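You operate a simulated robot arm through the tools that you are given. There is no shell and no other tool.

Carry out the task below with a simulated robot arm. There is one attempt and no reset: what you move stays moved.

Task
Clamp the blue roundel from T27 or easel T31 in T32 and wipe its paint off.
Fine: jaw close to the glass and knob to Tight before wiping; use the cloth beside the easel and put it back; it stays clamped; pale guide lines on the glass are no paint; the other one keeps its paint; leave other roundels and controls.

Only the result counts: the job must be done as asked and must still hold three seconds after the hand-in. Knocking over, shifting, dropping, spilling or breaking anything else fails it. Flat cloth is picked up by pressing the open fingertips on it (5 to 10 N) and closing them slowly along it; thin cloth reads only 2 to 8 mm in the jaws.

Robot
A 6-joint arm with a four-finger gripper, fixed in place. Base frame: the origin is on the floor under the middle of its stand, x ahead of it, y to its left, z up. Units: mm, rad, N and s.
It reaches about 1012 mm from its shoulder. Its first joint turns from -2.897 to 2.897 rad. Payload 3.43 kg.
The tool frame sits at the grasp point between the pads (the TCP): z along the fingers, y along the line on which they close. The tips reach 30 mm beyond it. The gripper opens to 120 mm; its body begins 85 mm behind the TCP.
Orientation is told as [roll, pitch, yaw] about the base's x, y, z axes, in that order, counted from this pose: with the fingers straight down and closing along the base's y, the tool's x points along the base's -x, its y along +y and its z along -z.

Tools
- The arm moves only by the tool play_rows. Its argument "series" is a list of rows, each a list of 7 numbers: the finger opening in mm, from 0 to 120, then the shift along the tool's x, y, z in units of 30 mm (1.0 is 30 mm), then the turn, a rotation vector about the tool's x, y, z in units of 8 degrees (1.0 is 8 degrees). In form: [[fingers, x, y, z, ax, ay, az], ...]. A call has 1 to 20 rows; each row shifts and turns the commanded pose from where the row before left it, along the tool's axes as they then stand. A call with a number of a shift or a turn outside -1 to 1 is refused whole. A row lasts 0.2 s, in which the tool goes at most 50 mm and 0.15 rad; a call with a longer step from one row to the next is refused whole, and so is a gripper value outside its range. Where a pose cannot be reached the arm comes as near as it can. A force on the tool above 50 N (or 10 N above the force at the start of the call, whichever is more), or a blocked arm, ends the call early, and 0.2 s more pass. Each finger travels about 136.2 mm/s and halts on what it meets, pressing with about 28 N; the grip force reading is that of the motor and also rises with nothing between the fingers. The clock runs only during rows and for 0.2 s after the last one: add rows that do not move to give the fingers time. It gives the time, the measured TCP pose, the force on the tool (base axes), the opening and the grip force at its end, in the units of the frame above (readings bear some noise), with the torque about the TCP (base axes, N m) and any sound that the robot's microphone picked up.
- Cameras (640 x 400 px; columns grow to the right, rows downward): "scene" is fixed at [399.5, 500.6, 1631.7]; the picture's right is [-0.99, -0.13, 0.00], its down [-0.12, 0.90, -0.42] and it looks along [0.06, -0.42, -0.91] (base axes); focal length 214 px, centre (320, 200). "wrist" rides on the gripper at [71, -17, -121] in the tool frame; the picture's right is [0.23, 0.97, 0.00], its down [-0.81, 0.19, -0.55] and it looks along [-0.54, 0.13, 0.83] (tool axes); focal length 275 px, centre (320, 200). There is no depth. A picture from a camera that has moved, and an enlarged one, comes with that camera's place and axes in the base frame and with its lens.
- get_image(camera): a new picture of that camera. It takes no simulated time.
- enlarge(camera, box): a new picture of the part [left, top, right, bottom] of that camera's present view, enlarged. It takes no simulated time.
- job_done(): hands the job in; it is judged then, once.

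Places have to be worked out from the pictures, the camera data and where the tool is seen. Open the gripper and draw the arm clear of the work before you hand the job in, unless the task says otherwise.

The tools are called as a command line: name --pt "numbers of a row" for each row, then --argument value for the rest, lists and objects as JSON in quotes. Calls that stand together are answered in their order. play_rows: Moves the arm, as the interface text tells. Its arguments: {"type":"object","properties":{"series":{"type":"array","items":{"type":"array","items":{"type":"number"}}}},"required":["series"]} The other tools are called the same way: get_image (camera) takes a picture; enlarge (camera, box) takes an enlarged picture of a part of a camera's view; job_done () hands the job in.

At the start:

```text
t: 0.0
tcp_pos: [417.7, 54.1, 1258.6]
orientation: [0.002, -0.002, 0.0]
ft_force: [0.5, 0.1, 0.3]
moment: [0.0, -0.01, -0.01]
finger_gap: 120.0
grasp_force: 0.0
```

scene: 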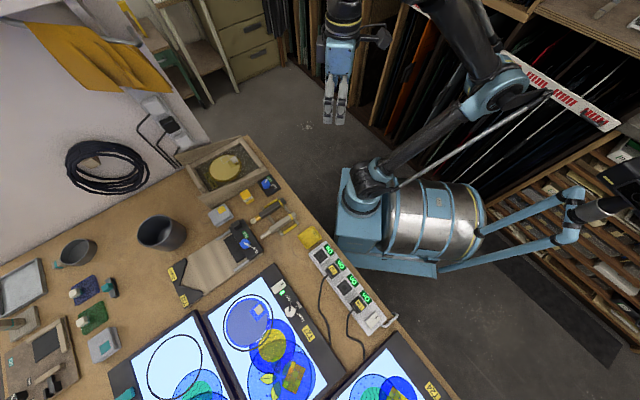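
wrist: 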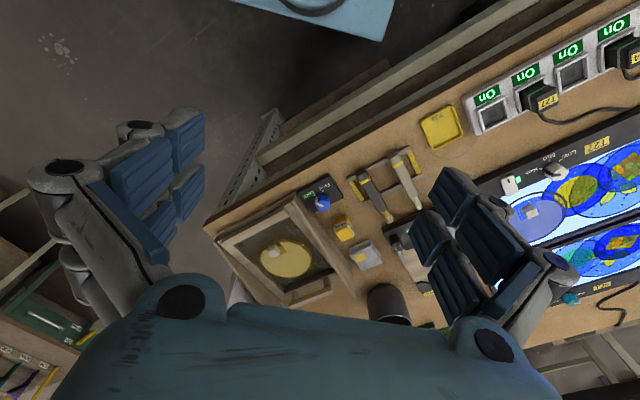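

I start by looking more closely at the scene's regions to find the easels, labels, roundels and the cloth.

enlarge --camera "scene" --box '[180, 260, 340, 400]'

enlarge --camera "scene" --box '[160, 130, 340, 270]'

enlarge --camera "scene" --box '[0, 220, 180, 400]'

enlarge --camera "scene" --box '[300, 220, 460, 400]'

enlarge --camera "wrist" --box '[200, 80, 640, 355]'

```text
2.86 times, centred on (260, 330) of scene
camera zoom: at [399.5, 500.6, 1631.7], right [-0.99, -0.13, 0.0], down [-0.12, 0.9, -0.42], along [0.06, -0.42, -0.91], focal length 613 px, centre (491, -171)
```

zoom: 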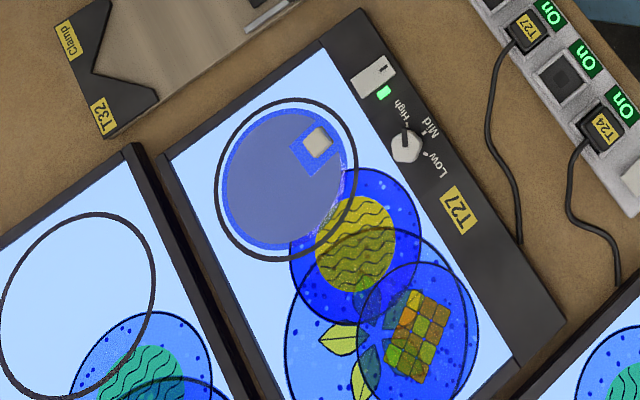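

```text
2.86 times, centred on (250, 200) of scene
camera zoom: at [399.5, 500.6, 1631.7], right [-0.99, -0.13, 0.0], down [-0.12, 0.9, -0.42], along [0.06, -0.42, -0.91], focal length 613 px, centre (520, 200)
```

zoom: 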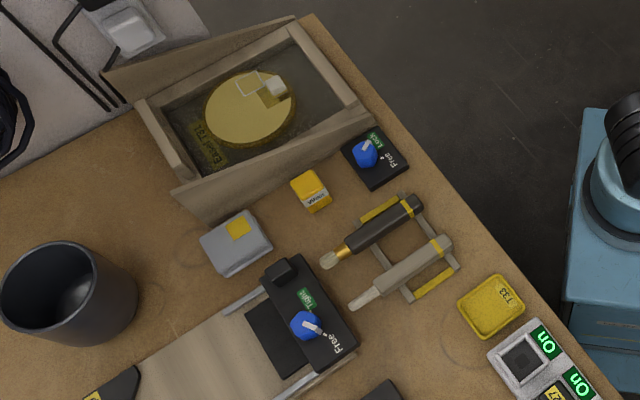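

```text
2.22 times, centred on (90, 310) of scene
camera zoom: at [399.5, 500.6, 1631.7], right [-0.99, -0.13, 0.0], down [-0.12, 0.9, -0.42], along [0.06, -0.42, -0.91], focal length 477 px, centre (831, -44)
```

zoom: 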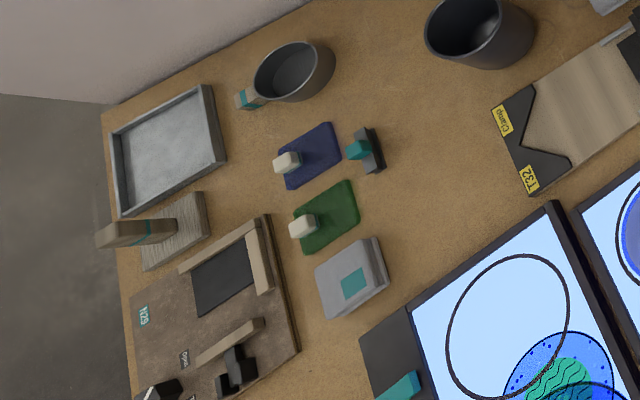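

```text
2.22 times, centred on (380, 310) of scene
camera zoom: at [399.5, 500.6, 1631.7], right [-0.99, -0.13, 0.0], down [-0.12, 0.9, -0.42], along [0.06, -0.42, -0.91], focal length 477 px, centre (187, -44)
```

zoom: 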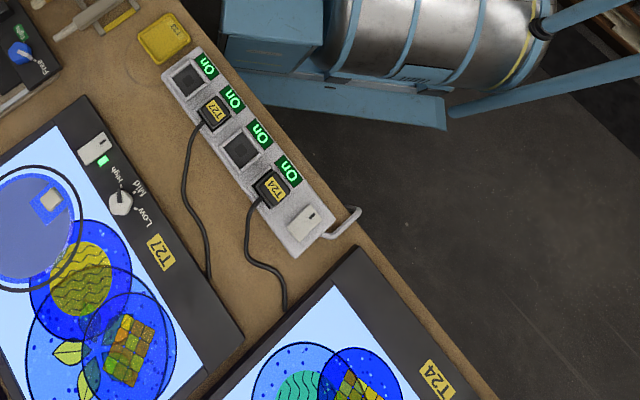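

```text
1.45 times, centred on (420, 218) of wrist
camera zoom: at [347.1, 36.1, 1380.3], right [-0.23, 0.97, 0.0], down [0.81, 0.19, 0.55], along [0.54, 0.13, -0.83], focal length 400 px, centre (174, 174)
```

zoom: 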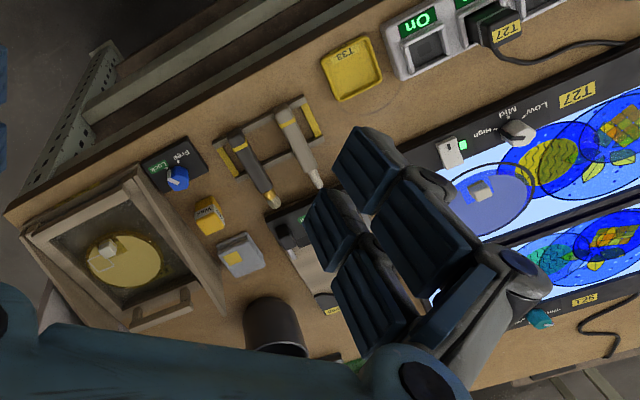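

Let me zoom in harder on the individual objects: easel T31, clamp T32, the items beside the easel, and the T27 roundel.

enlarge --camera "scene" --box '[205, 190, 265, 228]'

enlarge --camera "scene" --box '[185, 130, 285, 200]'

enlarge --camera "scene" --box '[160, 205, 270, 310]'

enlarge --camera "scene" --box '[215, 275, 285, 335]'

enlarge --camera "scene" --box '[240, 190, 330, 260]'

```text
10.53 times, centred on (235, 209) of scene
camera zoom: at [399.5, 500.6, 1631.7], right [-0.99, -0.13, 0.0], down [-0.12, 0.9, -0.42], along [0.06, -0.42, -0.91], focal length 2258 px, centre (1215, 105)
```

zoom: 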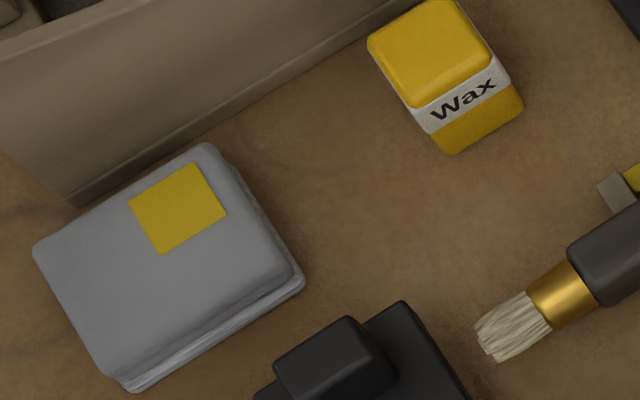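

```text
5.71 times, centred on (235, 165) of scene
camera zoom: at [399.5, 500.6, 1631.7], right [-0.99, -0.13, 0.0], down [-0.12, 0.9, -0.42], along [0.06, -0.42, -0.91], focal length 1226 px, centre (806, 400)
```

zoom: 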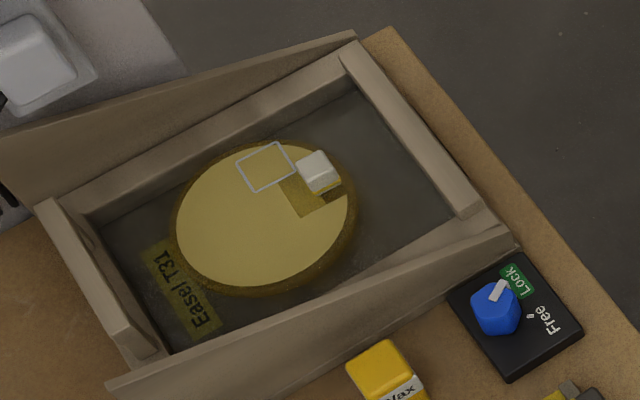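

```text
3.81 times, centred on (215, 258) of scene
camera zoom: at [399.5, 500.6, 1631.7], right [-0.99, -0.13, 0.0], down [-0.12, 0.9, -0.42], along [0.06, -0.42, -0.91], focal length 817 px, centre (720, -19)
```

zoom: 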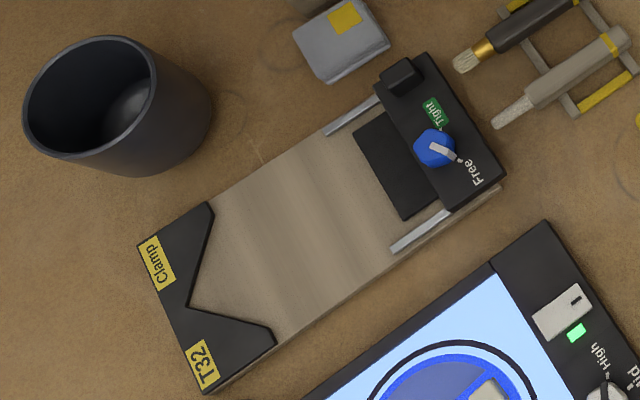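

```text
6.67 times, centred on (250, 305) of scene
camera zoom: at [399.5, 500.6, 1631.7], right [-0.99, -0.13, 0.0], down [-0.12, 0.9, -0.42], along [0.06, -0.42, -0.91], focal length 1430 px, centre (787, -500)
```

zoom: 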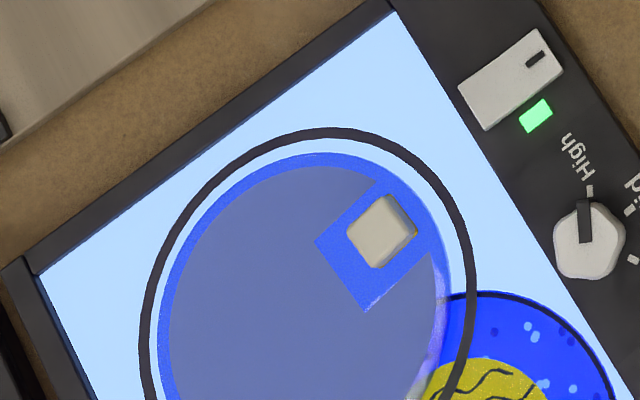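

```text
5.71 times, centred on (285, 225) of scene
camera zoom: at [399.5, 500.6, 1631.7], right [-0.99, -0.13, 0.0], down [-0.12, 0.9, -0.42], along [0.06, -0.42, -0.91], focal length 1226 px, centre (520, 57)
```

zoom: 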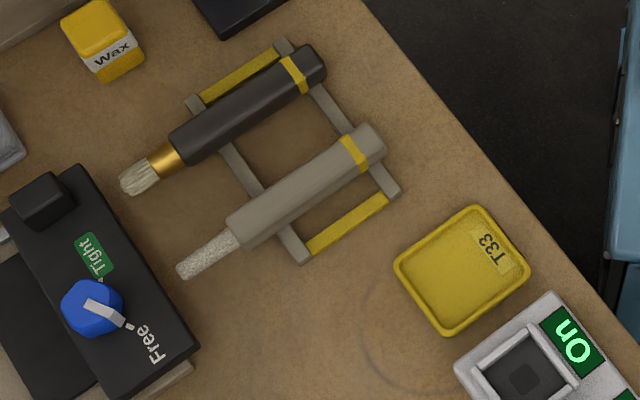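

The blue-rimmed roundel is on light table T27 (T31's is amber); T32 is the clamp with a sliding jaw and a Free/Tight knob; the grey folded pad with a yellow patch beside the easel looks like the cloth. From parallax I judge the table top at z≈865–870, T27's roundel near (611, 589) and the clamp's V near (852, 519). I move the arm higher over the middle of the table for wrist views.

play_rows --pt "120 -0.5 0.96 0.16 0 0 0" --pt "120 -0.5 0.96 0.16 0 0 0" --pt "120 -0.5 0.96 0.16 0 0 0" --pt "120 -0.5 0.96 0.16 0 0 0" --pt "120 -0.5 0.96 0.16 0 0 0" --pt "120 -0.5 0.96 0.16 0 0 0" --pt "120 -0.5 0.96 0.16 0 0 0" --pt "120 -0.5 0.96 0.16 0 0 0" --pt "120 -0.5 0.96 0.16 0 0 0" --pt "120 -0.5 0.96 0.16 0 0 0" --pt "120 -0.5 0.96 0.16 0 0 0" --pt "120 -0.5 0.96 0.16 0 0 0"

get_image --camera "wrist"

get_image --camera "scene"

```text
t: 2.6
tcp_pos: [585.9, 400.1, 1206.5]
orientation: [0.003, -0.016, -0.001]
ft_force: [-0.7, -0.1, 0.4]
moment: [0.06, -0.08, 0.0]
finger_gap: 120.0
grasp_force: 0.0
```

```text
taken
camera wrist: at [513.4, 382.5, 1327.1], right [-0.23, 0.97, 0.0], down [0.8, 0.19, 0.56], along [0.55, 0.13, -0.83], focal length 275 px, centre (320, 200)
```

wrist: 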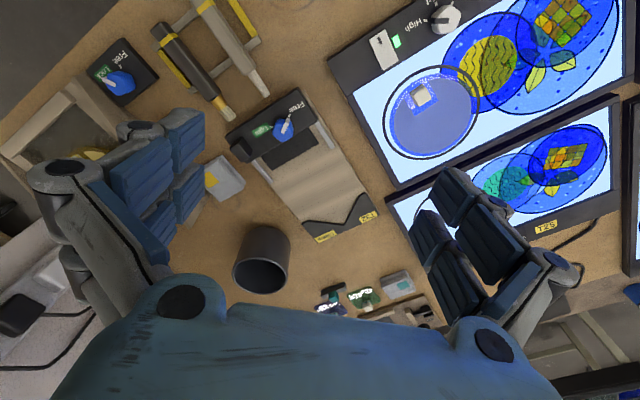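

```text
taken
```

scene: 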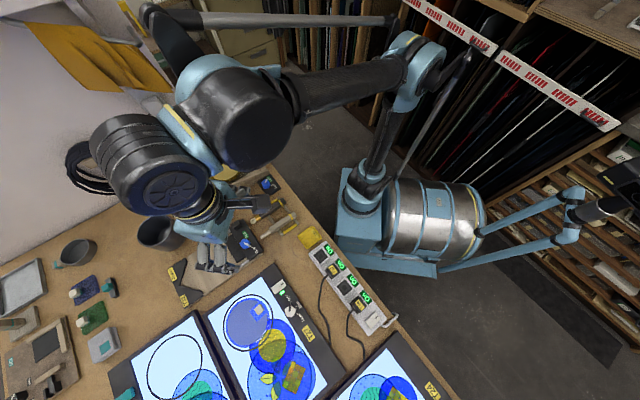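

The measured pose lags the command by about 12 mm in x; I hold still a moment to see whether this settles, and zoom in on the clamp in the wrist view.

play_rows --pt "120 0 0 0 0 0 0" --pt "120 0 0 0 0 0 0" --pt "120 0 0 0 0 0 0"

enlarge --camera "wrist" --box '[200, 80, 400, 250]'

enlarge --camera "wrist" --box '[340, 0, 500, 180]'

```text
t: 3.4
tcp_pos: [586.8, 400.7, 1206.7]
orientation: [0.005, -0.012, 0.0]
ft_force: [-0.5, 0.4, -0.2]
moment: [0.01, -0.03, 0.02]
finger_gap: 120.1
grasp_force: 0.0
```

```text
2.35 times, centred on (300, 165) of wrist
camera zoom: at [513.8, 382.8, 1327.0], right [-0.23, 0.97, 0.0], down [0.8, 0.19, 0.56], along [0.55, 0.13, -0.83], focal length 648 px, centre (367, 282)
```

zoom: 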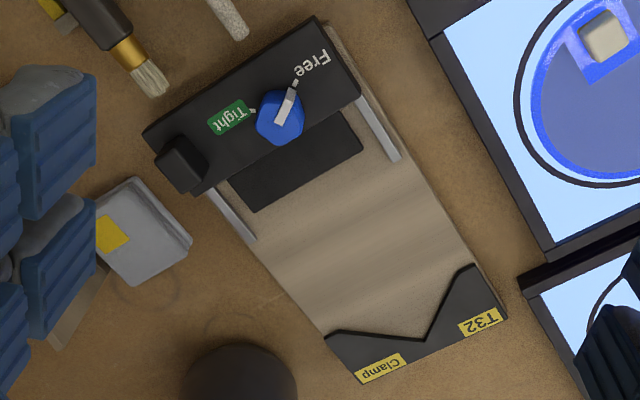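

```text
2.22 times, centred on (420, 90) of wrist
camera zoom: at [513.8, 382.8, 1327.0], right [-0.23, 0.97, 0.0], down [0.8, 0.19, 0.56], along [0.55, 0.13, -0.83], focal length 612 px, centre (98, 444)
```

zoom: 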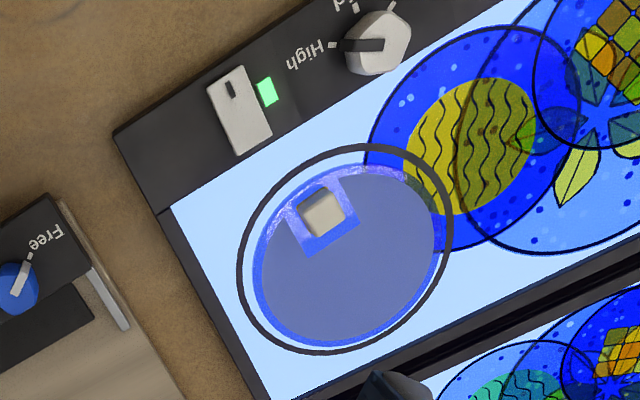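

The arm is at its reach limit at this height (it comes as near as it can); lower poses will give more reach. The table fixtures are turned about 45° in yaw. I now go to about (577, 550, 1010), above T27's roundel handle, and yaw +45° so the gripper lines up with the fixtures.

play_rows --pt "120 0.1 0.71 0.91 0 0 0" --pt "120 0.1 0.71 0.91 0 0 0" --pt "120 0.1 0.71 0.91 0 0 0" --pt "120 0.1 0.71 0.91 0 0 0" --pt "120 0.1 0.71 0.91 0 0 0" --pt "120 0.1 0.71 0.91 0 0 0" --pt "120 0.1 0.71 0.91 0 0 0" --pt "120 0 0 0 0 0 -0.94" --pt "120 0 0 0 0 0 -0.94" --pt "120 0 0 0 0 0 -0.94" --pt "120 0 0 0 0 0 -0.94" --pt "120 0 0 0 0 0 -0.94" --pt "120 0 0 0 0 0 -0.94" --pt "120 0 0 0 0 0 0"

get_image --camera "wrist"

get_image --camera "scene"

```text
t: 6.4
tcp_pos: [564.3, 549.0, 1019.4]
orientation: [-0.007, -0.011, 0.788]
ft_force: [0.3, -0.5, 0.8]
moment: [-0.02, -0.02, -0.03]
finger_gap: 119.7
grasp_force: 0.0
```

```text
taken
camera wrist: at [525.3, 485.7, 1138.8], right [-0.85, 0.52, -0.01], down [0.43, 0.71, 0.56], along [0.3, 0.47, -0.83], focal length 275 px, centre (320, 200)
```

wrist: 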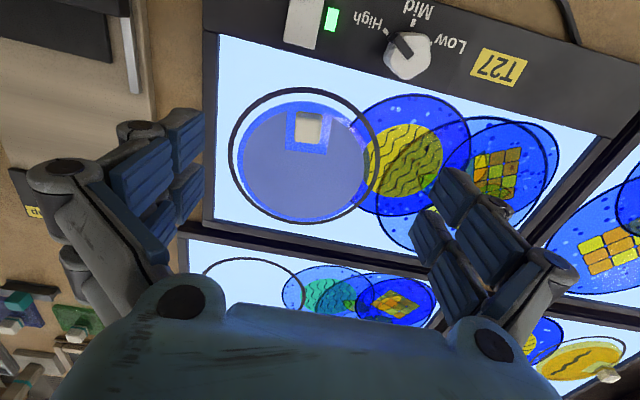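

```text
taken
```

scene: 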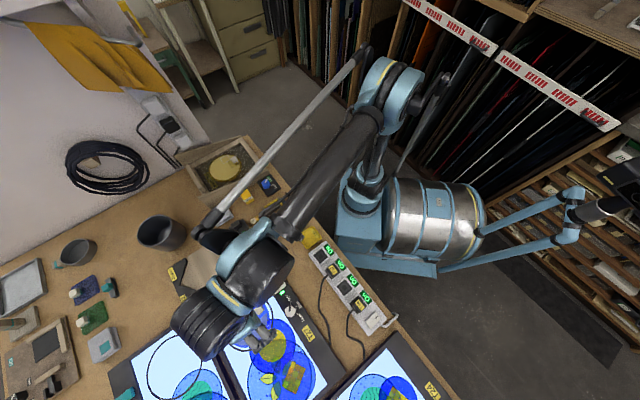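

Yaw 45° matches the fixtures well (T27's edge works out at 135.3°). I zoom in on the roundel and its handle.

enlarge --camera "wrist" --box '[220, 70, 400, 240]'

enlarge --camera "wrist" --box '[275, 90, 345, 165]'

play_rows --pt "120 0 0 0 0 0 0" --pt "120 0 0 0 0 0 0"

```text
2.35 times, centred on (310, 155) of wrist
camera zoom: at [525.3, 485.7, 1138.8], right [-0.85, 0.52, -0.01], down [0.43, 0.71, 0.56], along [0.3, 0.47, -0.83], focal length 648 px, centre (344, 306)
```

zoom: 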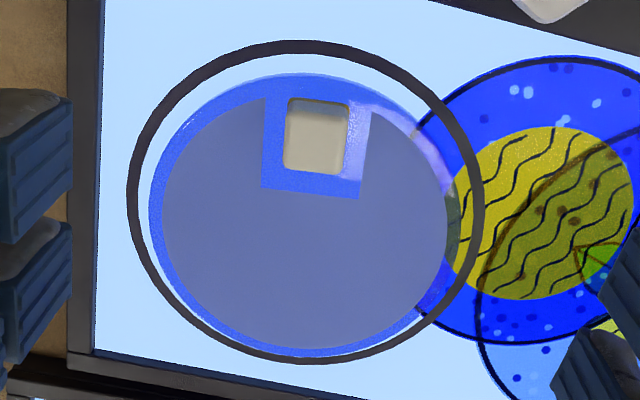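

```text
5.33 times, centred on (310, 128) of wrist
camera zoom: at [525.3, 485.7, 1138.8], right [-0.85, 0.52, -0.01], down [0.43, 0.71, 0.56], along [0.3, 0.47, -0.83], focal length 1468 px, centre (373, 587)
```

zoom: 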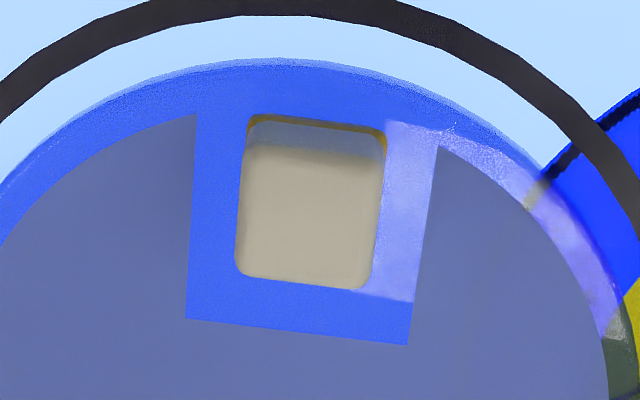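

```text
t: 7.0
tcp_pos: [564.7, 550.0, 1020.0]
orientation: [-0.007, -0.011, 0.789]
ft_force: [-0.3, 0.4, -0.4]
moment: [0.01, 0.01, -0.02]
finger_gap: 119.8
grasp_force: 0.1
```

The handle is roughly a 22×22×17 mm block at about (581, 551), offset ~50 mm from the glass centre toward the robot. I shift onto it, narrow the fingers to 60 mm and descend to about z=965 for a closer look.

play_rows --pt "100 -0.22 -0.17 0.9 0 0 0" --pt "80 -0.22 -0.18 0.9 0 0 0" --pt "60 0 0 0 0 0 0" --pt "60 0 0 0 0 0 0"

get_image --camera "wrist"

enlarge --camera "scene" --box '[160, 240, 320, 360]'

```text
t: 8.0
tcp_pos: [580.3, 550.6, 964.5]
orientation: [-0.007, -0.011, 0.789]
ft_force: [-0.3, 0.8, -0.1]
moment: [0.03, 0.03, -0.01]
finger_gap: 59.8
grasp_force: 0.1
```

```text
taken
camera wrist: at [541.5, 487.0, 1084.8], right [-0.85, 0.52, -0.01], down [0.43, 0.71, 0.56], along [0.3, 0.47, -0.83], focal length 275 px, centre (320, 200)
```

wrist: 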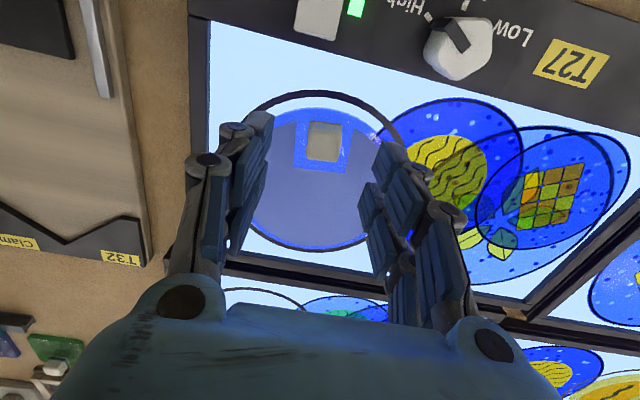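

```text
3.33 times, centred on (240, 300) of scene
camera zoom: at [399.5, 500.6, 1631.7], right [-0.99, -0.13, 0.0], down [-0.12, 0.9, -0.42], along [0.06, -0.42, -0.91], focal length 715 px, centre (587, -133)
```

zoom: 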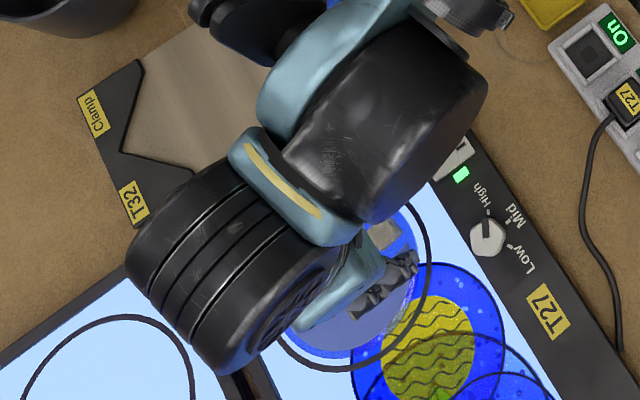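

I take a close zoom of the handle to refine its position and height before going down.

enlarge --camera "wrist" --box '[285, 100, 365, 180]'

```text
5.00 times, centred on (325, 140) of wrist
camera zoom: at [541.5, 487.0, 1084.8], right [-0.85, 0.52, -0.01], down [0.43, 0.71, 0.56], along [0.3, 0.47, -0.83], focal length 1376 px, centre (295, 500)
```

zoom: 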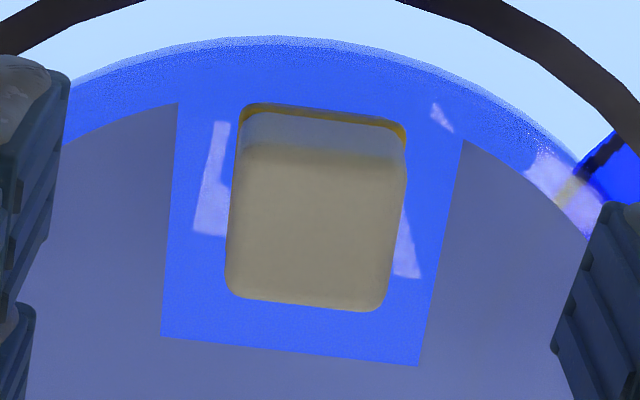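

Estimates put the handle top near z≈905 and the glass at about 888. I correct the small tool tilt and lower another ~30 mm, then look again.

play_rows --pt "60 0 0.06 0.5 -0.05 0.078 0" --pt "60 0 0 0.5 0 0 0" --pt "60 0 0 0 0 0 0" --pt "60 0 0 0 0 0 0"

get_image --camera "wrist"

enlarge --camera "wrist" --box '[230, 90, 410, 210]'

```text
t: 9.0
tcp_pos: [580.2, 551.5, 934.2]
orientation: [0.0, 0.0, 0.789]
ft_force: [-0.1, 0.4, -0.1]
moment: [0.01, 0.01, 0.05]
finger_gap: 60.0
grasp_force: 0.0
```

```text
taken
camera wrist: at [542.6, 488.2, 1055.9], right [-0.85, 0.52, 0.0], down [0.44, 0.71, 0.55], along [0.29, 0.47, -0.83], focal length 275 px, centre (320, 200)
```

wrist: 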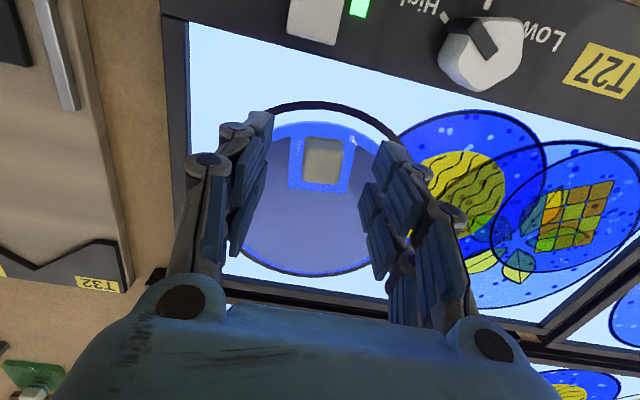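

```text
3.33 times, centred on (320, 150) of wrist
camera zoom: at [542.6, 488.2, 1055.9], right [-0.85, 0.52, 0.0], down [0.44, 0.71, 0.55], along [0.29, 0.47, -0.83], focal length 918 px, centre (320, 367)
```

zoom: 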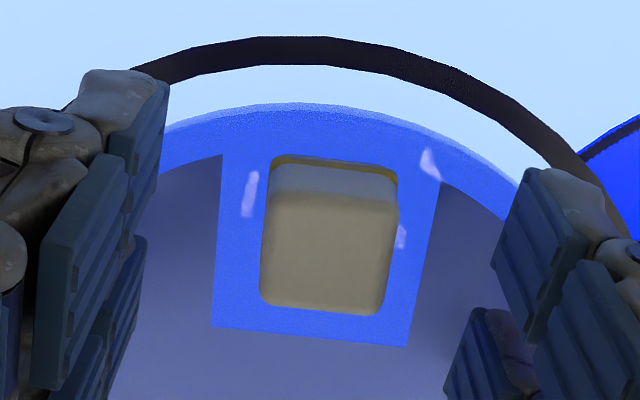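

The handle top is at about z≈909, so the glass is near 892; the tips are now at ~904. I lower 8 mm and check for any contact force.

play_rows --pt "60 0 0.02 0.27 0 0 0" --pt "60 0 0 0 0 0 0" --pt "60 0 0 0 0 0 0"

get_image --camera "wrist"

enlarge --camera "wrist" --box '[230, 90, 410, 210]'

```text
t: 9.8
tcp_pos: [580.7, 553.3, 927.4]
orientation: [-0.001, 0.0, 0.789]
ft_force: [-0.2, -0.1, -0.7]
moment: [0.03, 0.0, 0.01]
finger_gap: 59.8
grasp_force: 0.0
```

```text
taken
camera wrist: at [542.3, 489.0, 1048.5], right [-0.85, 0.52, 0.0], down [0.44, 0.71, 0.55], along [0.29, 0.47, -0.83], focal length 275 px, centre (320, 200)
```

wrist: 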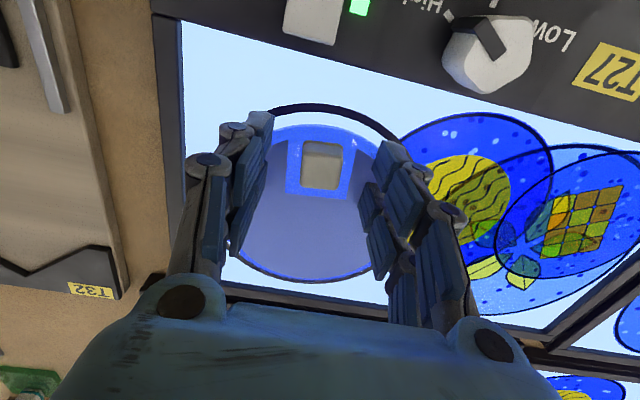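

```text
3.33 times, centred on (320, 150) of wrist
camera zoom: at [542.3, 489.0, 1048.5], right [-0.85, 0.52, 0.0], down [0.44, 0.71, 0.55], along [0.29, 0.47, -0.83], focal length 918 px, centre (320, 367)
```

zoom: 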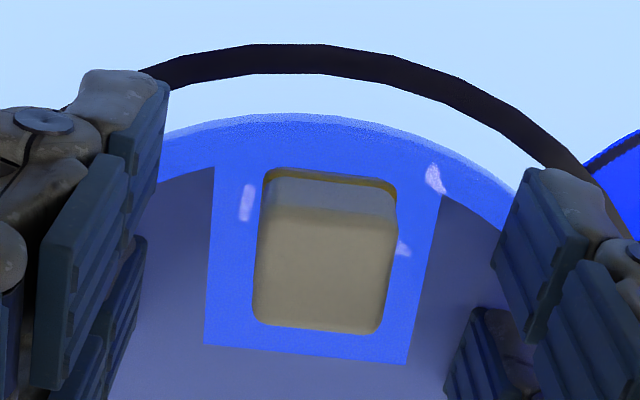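

No contact yet, tips around z≈897 with the handle standing between the pads. I go 3 mm lower and close the fingers gently onto the handle.

play_rows --pt "60 0 0 0.1 0 0 0" --pt "50 0 0 0 0 0 0" --pt "42 0 0 0 0 0 0" --pt "36 0 0 0 0 0 0" --pt "30 0 0 0 0 0 0" --pt "26 0 0 0 0 0 0" --pt "23 0 0 0 0 0 0" --pt "20 0 0 0 0 0 0" --pt "16 0 0 0 0 0 0" --pt "10 0 0 0 0 0 0" --pt "10 0 0 0 0 0 0"

get_image --camera "wrist"

enlarge --camera "wrist" --box '[230, 90, 410, 210]'

```text
t: 10.3
tcp_pos: [569.2, 554.1, 933.7]
orientation: [-0.01, -0.01, 0.789]
ft_force: [0.2, 0.7, 3.7]
moment: [0.22, -0.05, 0.09]
finger_gap: 21.9
grasp_force: 27.7
stopped in row 2: the force on the tool passed its limit at 63 N (the readings are from after the stop); the commanded pose is now the measured one
```

```text
taken
camera wrist: at [530.5, 489.7, 1053.7], right [-0.85, 0.52, -0.01], down [0.43, 0.71, 0.56], along [0.3, 0.47, -0.83], focal length 275 px, centre (320, 200)
```

wrist: 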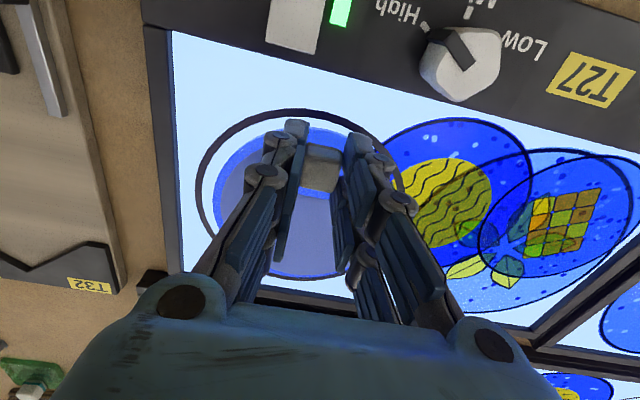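

```text
3.33 times, centred on (320, 150) of wrist
camera zoom: at [530.5, 489.7, 1053.7], right [-0.85, 0.52, -0.01], down [0.43, 0.71, 0.56], along [0.3, 0.47, -0.83], focal length 918 px, centre (320, 367)
```

zoom: 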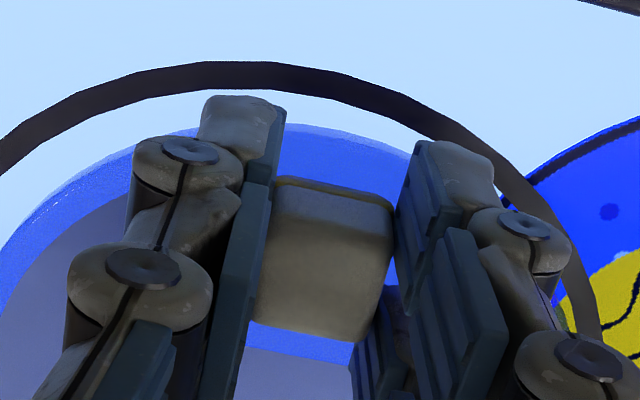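

The call stopped with a 63 N spike while the fingers closed on the handle (gap 21.9 mm, 28 N grip). I check both cameras for what moved before doing anything else.

enlarge --camera "wrist" --box '[170, 80, 430, 300]'

enlarge --camera "scene" --box '[160, 240, 320, 360]'

get_image --camera "scene"

```text
1.82 times, centred on (300, 190) of wrist
camera zoom: at [530.5, 489.7, 1053.7], right [-0.85, 0.52, -0.01], down [0.43, 0.71, 0.56], along [0.3, 0.47, -0.83], focal length 500 px, centre (356, 218)
```

zoom: 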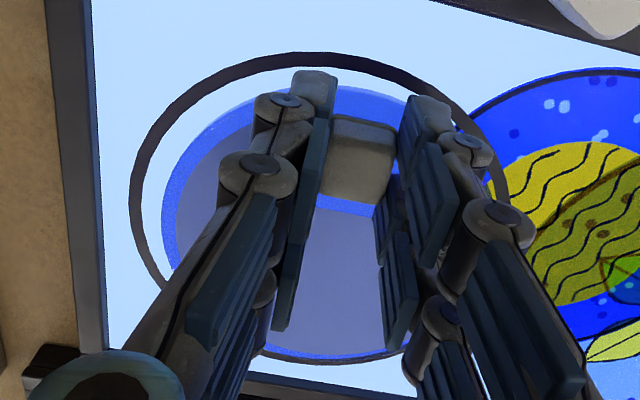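

```text
3.33 times, centred on (240, 300) of scene
camera zoom: at [399.5, 500.6, 1631.7], right [-0.99, -0.13, 0.0], down [-0.12, 0.9, -0.42], along [0.06, -0.42, -0.91], focal length 715 px, centre (587, -133)
```

zoom: 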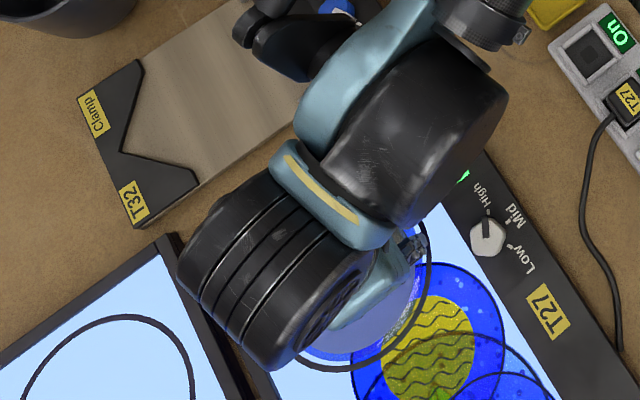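

```text
taken
```

scene: 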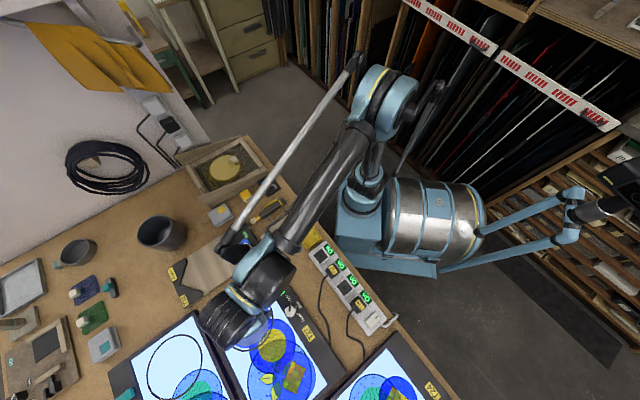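

The roundel shifted only slightly on the light table and the pads hold just the handle's upper few millimetres off-centre. I open to 44 mm without moving the arm so I can re-centre.

play_rows --pt "30 0 0 0 0 0 0" --pt "44 0 0 0 0 0 0" --pt "44 0 0 0 0 0 0"

get_image --camera "wrist"

enlarge --camera "wrist" --box '[230, 90, 410, 210]'

```text
t: 11.2
tcp_pos: [570.2, 552.8, 932.7]
orientation: [-0.008, -0.009, 0.788]
ft_force: [0.0, 0.1, 0.5]
moment: [0.02, 0.0, 0.01]
finger_gap: 43.8
grasp_force: 0.0
```

```text
taken
camera wrist: at [530.6, 489.6, 1053.4], right [-0.85, 0.52, -0.01], down [0.43, 0.71, 0.56], along [0.3, 0.47, -0.83], focal length 275 px, centre (320, 200)
```

wrist: 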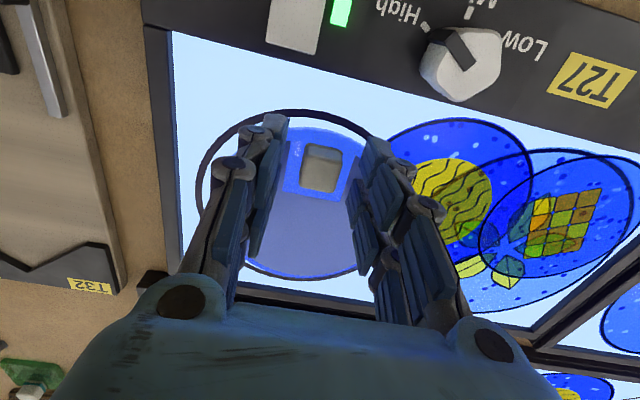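

```text
3.33 times, centred on (320, 150) of wrist
camera zoom: at [530.6, 489.6, 1053.4], right [-0.85, 0.52, -0.01], down [0.43, 0.71, 0.56], along [0.3, 0.47, -0.83], focal length 918 px, centre (320, 367)
```

zoom: 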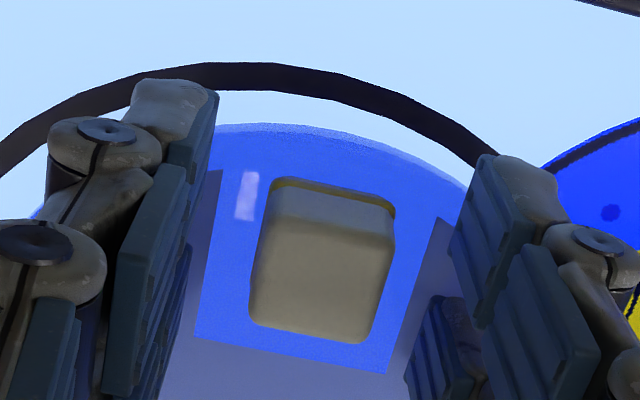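

The handle is now ~3.4 mm outward and turned about −3.5° relative to the tool. I realign (small shift, tilt fix, yaw) and step down 4 mm, checking force.

play_rows --pt "44 -0.11 0.03 0 -0.055 0.065 0.4" --pt "44 0 0 0.13 0 0 0" --pt "44 0 0 0 0 0 0" --pt "44 0 0 0 0 0 0"

enlarge --camera "wrist" --box '[230, 90, 410, 210]'

```text
t: 12.2
tcp_pos: [572.6, 555.7, 930.1]
orientation: [0.001, 0.0, 0.733]
ft_force: [-0.1, 0.1, -0.5]
moment: [-0.05, 0.04, 0.04]
finger_gap: 44.0
grasp_force: 0.0
```

```text
3.33 times, centred on (320, 150) of wrist
camera zoom: at [530.9, 495.1, 1050.4], right [-0.82, 0.57, 0.0], down [0.47, 0.68, 0.55], along [0.32, 0.45, -0.83], focal length 918 px, centre (320, 367)
```

zoom: 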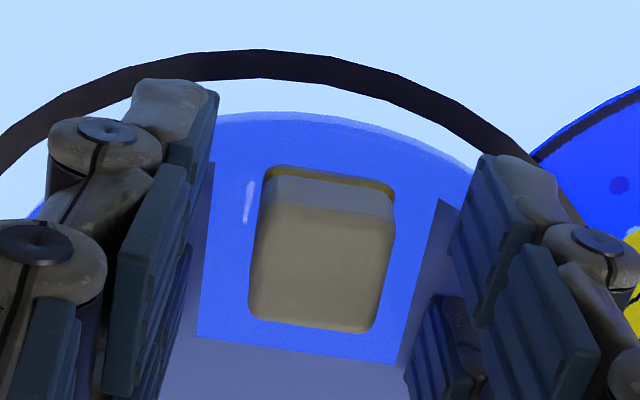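

Aligned well now. I go 2.5 mm lower (to the height that was contact-free before) and close in small steps.

play_rows --pt "44 0 0 0.08 0 0 0" --pt "44 0 0 0 0 0 0" --pt "38 0 0 0 0 0 0" --pt "32 0 0 0 0 0 0" --pt "28 0 0 0 0 0 0"

enlarge --camera "wrist" --box '[230, 90, 410, 210]'

```text
t: 13.3
tcp_pos: [571.9, 556.9, 928.0]
orientation: [-0.001, -0.004, 0.732]
ft_force: [-0.3, -1.3, 31.7]
moment: [-0.08, -0.07, -0.04]
finger_gap: 27.8
grasp_force: 0.0
```

```text
3.33 times, centred on (320, 150) of wrist
camera zoom: at [530.3, 495.1, 1048.6], right [-0.82, 0.57, 0.0], down [0.47, 0.68, 0.55], along [0.32, 0.46, -0.83], focal length 918 px, centre (320, 367)
```

zoom: 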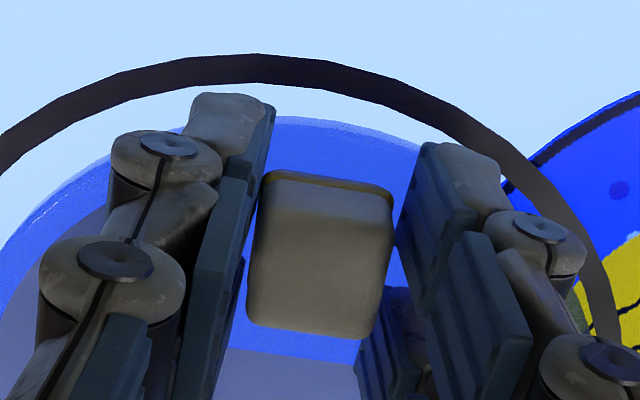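

31.7 N upward: the tips reach a bit lower as they close and are on the glass. I back off ~2 mm to unload and re-read.

play_rows --pt "28 0 0 -0.06 0 0 0" --pt "28 0 0 0 0 0 0" --pt "28 0 0 0 0 0 0"

```text
t: 14.2
tcp_pos: [571.4, 556.9, 928.8]
orientation: [0.001, -0.002, 0.734]
ft_force: [-0.3, 0.7, -0.5]
moment: [-0.02, -0.02, -0.02]
finger_gap: 27.5
grasp_force: 0.2
```

Unloaded. I raise another 1.2 mm for margin and close onto the handle.

play_rows --pt "28 0 0 -0.04 0 0 0" --pt "26 0 0 0 0 0 0" --pt "24 0 0 0 0 0 0" --pt "22 0 0 0 0 0 0" --pt "20 0 0 0 0 0 0" --pt "18 0 0 0 0 0 0" --pt "18 0 0 0 0 0 0"

enlarge --camera "wrist" --box '[230, 90, 410, 210]'

```text
t: 15.8
tcp_pos: [570.7, 556.5, 929.8]
orientation: [0.001, 0.001, 0.734]
ft_force: [0.3, -0.6, 1.0]
moment: [-0.03, 0.08, -0.01]
finger_gap: 21.4
grasp_force: 27.8
```

```text
3.33 times, centred on (320, 150) of wrist
camera zoom: at [530.2, 495.1, 1050.8], right [-0.82, 0.57, 0.0], down [0.47, 0.68, 0.55], along [0.32, 0.45, -0.83], focal length 918 px, centre (320, 367)
```

zoom: 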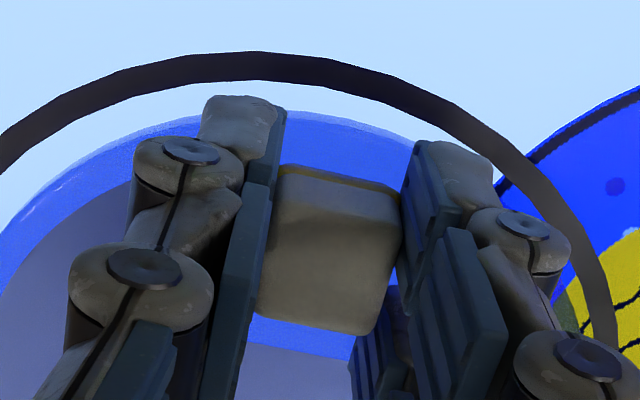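

Gripped (21.4 mm, 27.8 N) with almost no side load. I lift slowly by ~15 mm and check the load and tilt.

play_rows --pt "18 0 0 -0.1 0 0 0" --pt "18 0 0 -0.1 0 0 0" --pt "18 0 0 -0.15 0 0 0" --pt "18 0 0 -0.15 0 0 0" --pt "18 0 0 0 0 0 0" --pt "18 0 0 0 0 0 0"

get_image --camera "wrist"

enlarge --camera "scene" --box '[200, 260, 320, 350]'

```text
t: 17.1
tcp_pos: [572.6, 555.6, 945.4]
orientation: [0.0, 0.0, 0.732]
ft_force: [0.7, 0.2, -1.1]
moment: [-0.05, 0.03, 0.0]
finger_gap: 21.6
grasp_force: 28.0
```

```text
taken
camera wrist: at [530.7, 495.3, 1066.0], right [-0.82, 0.57, 0.0], down [0.47, 0.68, 0.55], along [0.32, 0.45, -0.83], focal length 275 px, centre (320, 200)
```

wrist: 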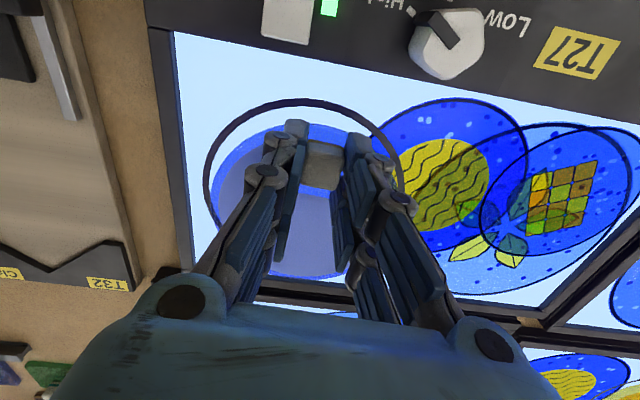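

```text
4.44 times, centred on (260, 305) of scene
camera zoom: at [399.5, 500.6, 1631.7], right [-0.99, -0.13, 0.0], down [-0.12, 0.9, -0.42], along [0.06, -0.42, -0.91], focal length 953 px, centre (587, -267)
```

zoom: 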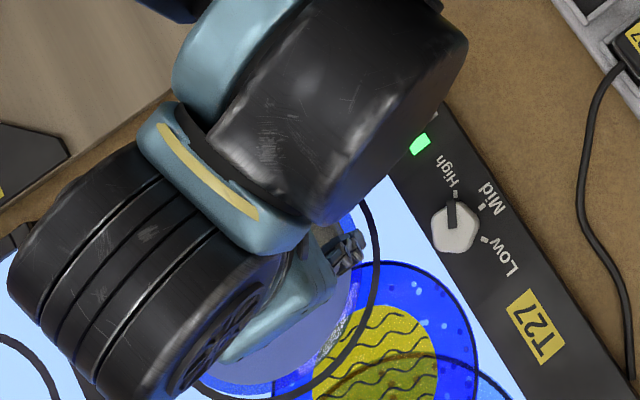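

The roundel is off the light table and hanging level (≈1 N load). I raise it to z≈1005 and carry it toward the clamp, stopping short to view the clamp.

play_rows --pt "18 0 0 -0.7 0 0 0" --pt "18 0 0 -0.7 0 0 0" --pt "18 0 0 -0.6 0 0 0" --pt "18 -0.1 -0.7 0 0 0 0" --pt "18 -0.1 -0.7 0 0 0 0" --pt "18 -0.1 -0.7 0 0 0 0" --pt "18 -0.1 -0.7 0 0 0 0" --pt "18 -0.1 -0.7 0 0 0 0" --pt "18 0 0 0 0 0 0" --pt "18 0 0 0 0 0 0"

get_image --camera "wrist"

get_image --camera "scene"

```text
t: 19.4
tcp_pos: [652.3, 489.9, 1005.8]
orientation: [0.0, 0.0, 0.732]
ft_force: [0.9, -0.2, -1.7]
moment: [-0.04, 0.04, 0.03]
finger_gap: 21.7
grasp_force: 28.0
```

```text
taken
camera wrist: at [611.7, 428.7, 1126.9], right [-0.82, 0.57, 0.0], down [0.47, 0.68, 0.55], along [0.32, 0.45, -0.83], focal length 275 px, centre (320, 200)
```

wrist: 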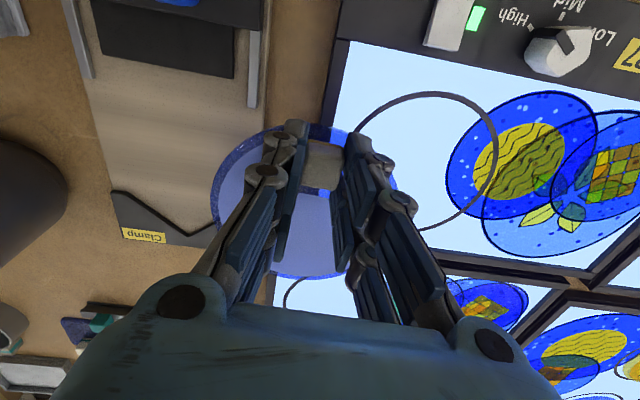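

```text
taken
```

scene: 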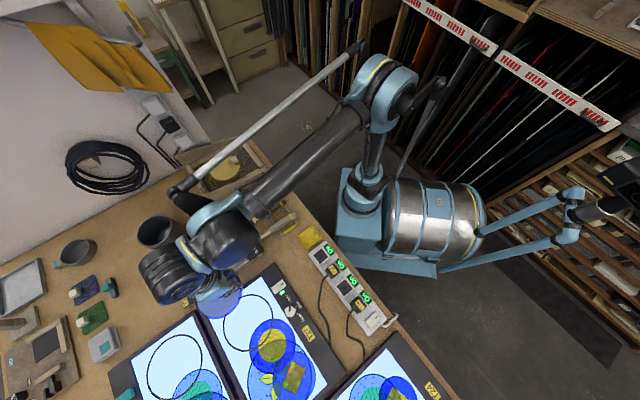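

I zoom into this view to measure the clamp's V-jaw and the slider's front relative to the camera.

enlarge --camera "wrist" --box '[60, 130, 260, 290]'

enlarge --camera "wrist" --box '[60, 0, 280, 130]'

```text
2.50 times, centred on (160, 210) of wrist
camera zoom: at [611.7, 428.7, 1126.9], right [-0.82, 0.57, 0.0], down [0.47, 0.68, 0.55], along [0.32, 0.45, -0.83], focal length 688 px, centre (720, 175)
```

zoom: 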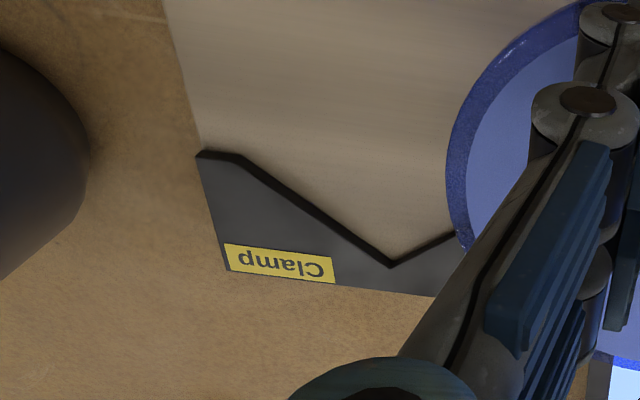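

```text
2.91 times, centred on (170, 65) of wrist
camera zoom: at [611.7, 428.7, 1126.9], right [-0.82, 0.57, 0.0], down [0.47, 0.68, 0.55], along [0.32, 0.45, -0.83], focal length 801 px, centre (756, 593)
```

zoom: 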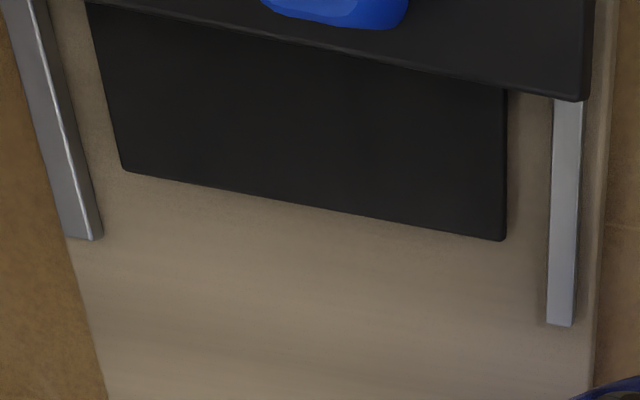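

The V notch works out near (855, 514), its opening axis at 45°, and the slider's dark plate edge about 177 mm in front of it, so the roundel fits with room. I turn the tool back to 45° and carry the roundel over the clamp to about (760, 417) at z≈1005.

play_rows --pt "18 0 0 0 0 0 -0.38" --pt "18 -0.115 -0.61 0 0 0 0" --pt "18 -0.115 -0.61 0 0 0 0" --pt "18 -0.115 -0.61 0 0 0 0" --pt "18 -0.115 -0.61 0 0 0 0" --pt "18 -0.115 -0.61 0 0 0 0" --pt "18 -0.115 -0.61 0 0 0 0" --pt "18 -0.115 -0.61 0 0 0 0" --pt "18 0 0 0 0 0 0" --pt "18 0 0 0 0 0 0"

get_image --camera "wrist"

get_image --camera "scene"

```text
t: 21.6
tcp_pos: [760.7, 414.4, 1004.2]
orientation: [0.0, 0.0, 0.786]
ft_force: [-0.2, -0.2, -1.2]
moment: [-0.05, 0.05, -0.01]
finger_gap: 21.4
grasp_force: 27.6
```

```text
taken
camera wrist: at [722.3, 350.9, 1125.5], right [-0.85, 0.53, 0.0], down [0.44, 0.71, 0.55], along [0.29, 0.47, -0.83], focal length 275 px, centre (320, 200)
```

wrist: 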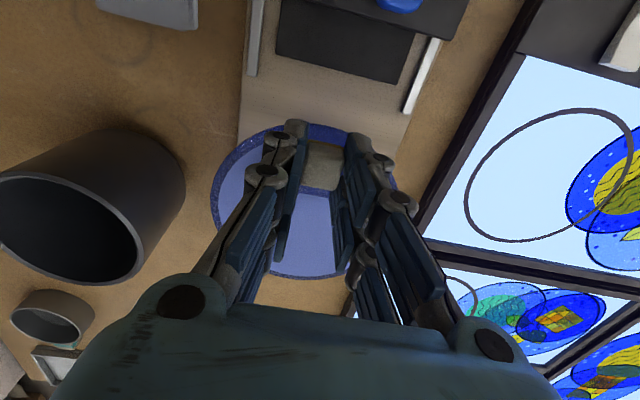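

```text
taken
```

scene: 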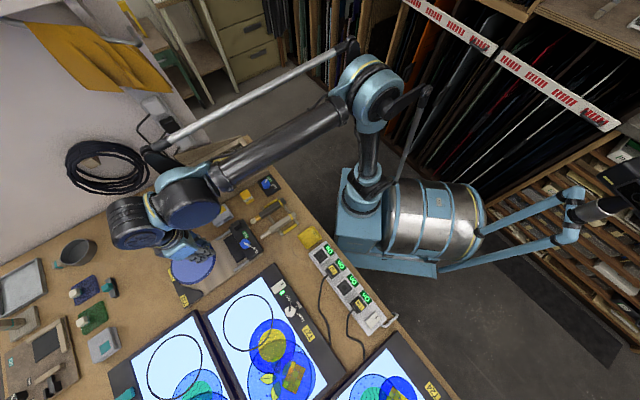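

Reached without strain. I zoom the scene camera on the roundel over the clamp to check its lie against the V.

enlarge --camera "scene" --box '[140, 220, 280, 320]'

enlarge --camera "wrist" --box '[200, 0, 480, 200]'

```text
4.00 times, centred on (210, 270) of scene
camera zoom: at [399.5, 500.6, 1631.7], right [-0.99, -0.13, 0.0], down [-0.12, 0.9, -0.42], along [0.06, -0.42, -0.91], focal length 858 px, centre (760, -80)
```

zoom: 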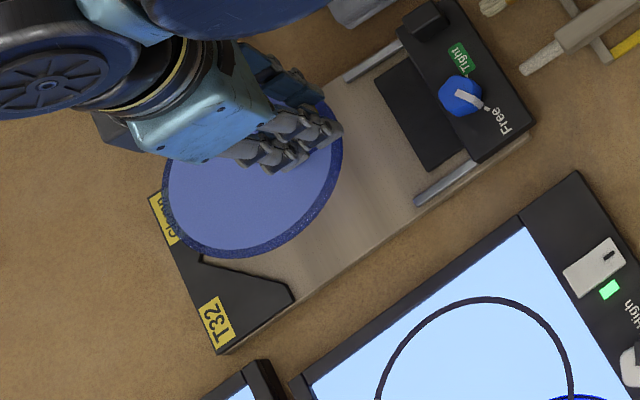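

```text
2.00 times, centred on (340, 100) of wrist
camera zoom: at [722.3, 350.9, 1125.5], right [-0.85, 0.53, 0.0], down [0.44, 0.71, 0.55], along [0.29, 0.47, -0.83], focal length 551 px, centre (280, 400)
```

zoom: 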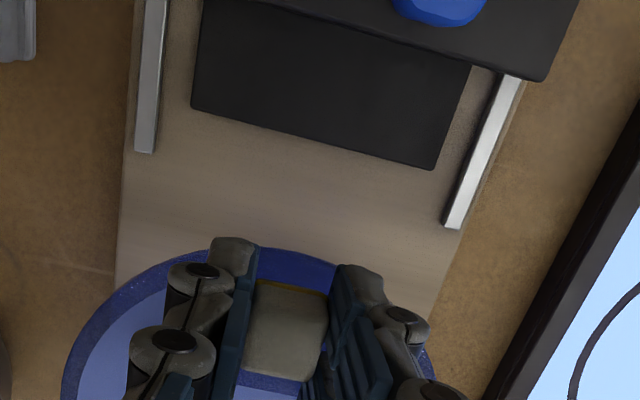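

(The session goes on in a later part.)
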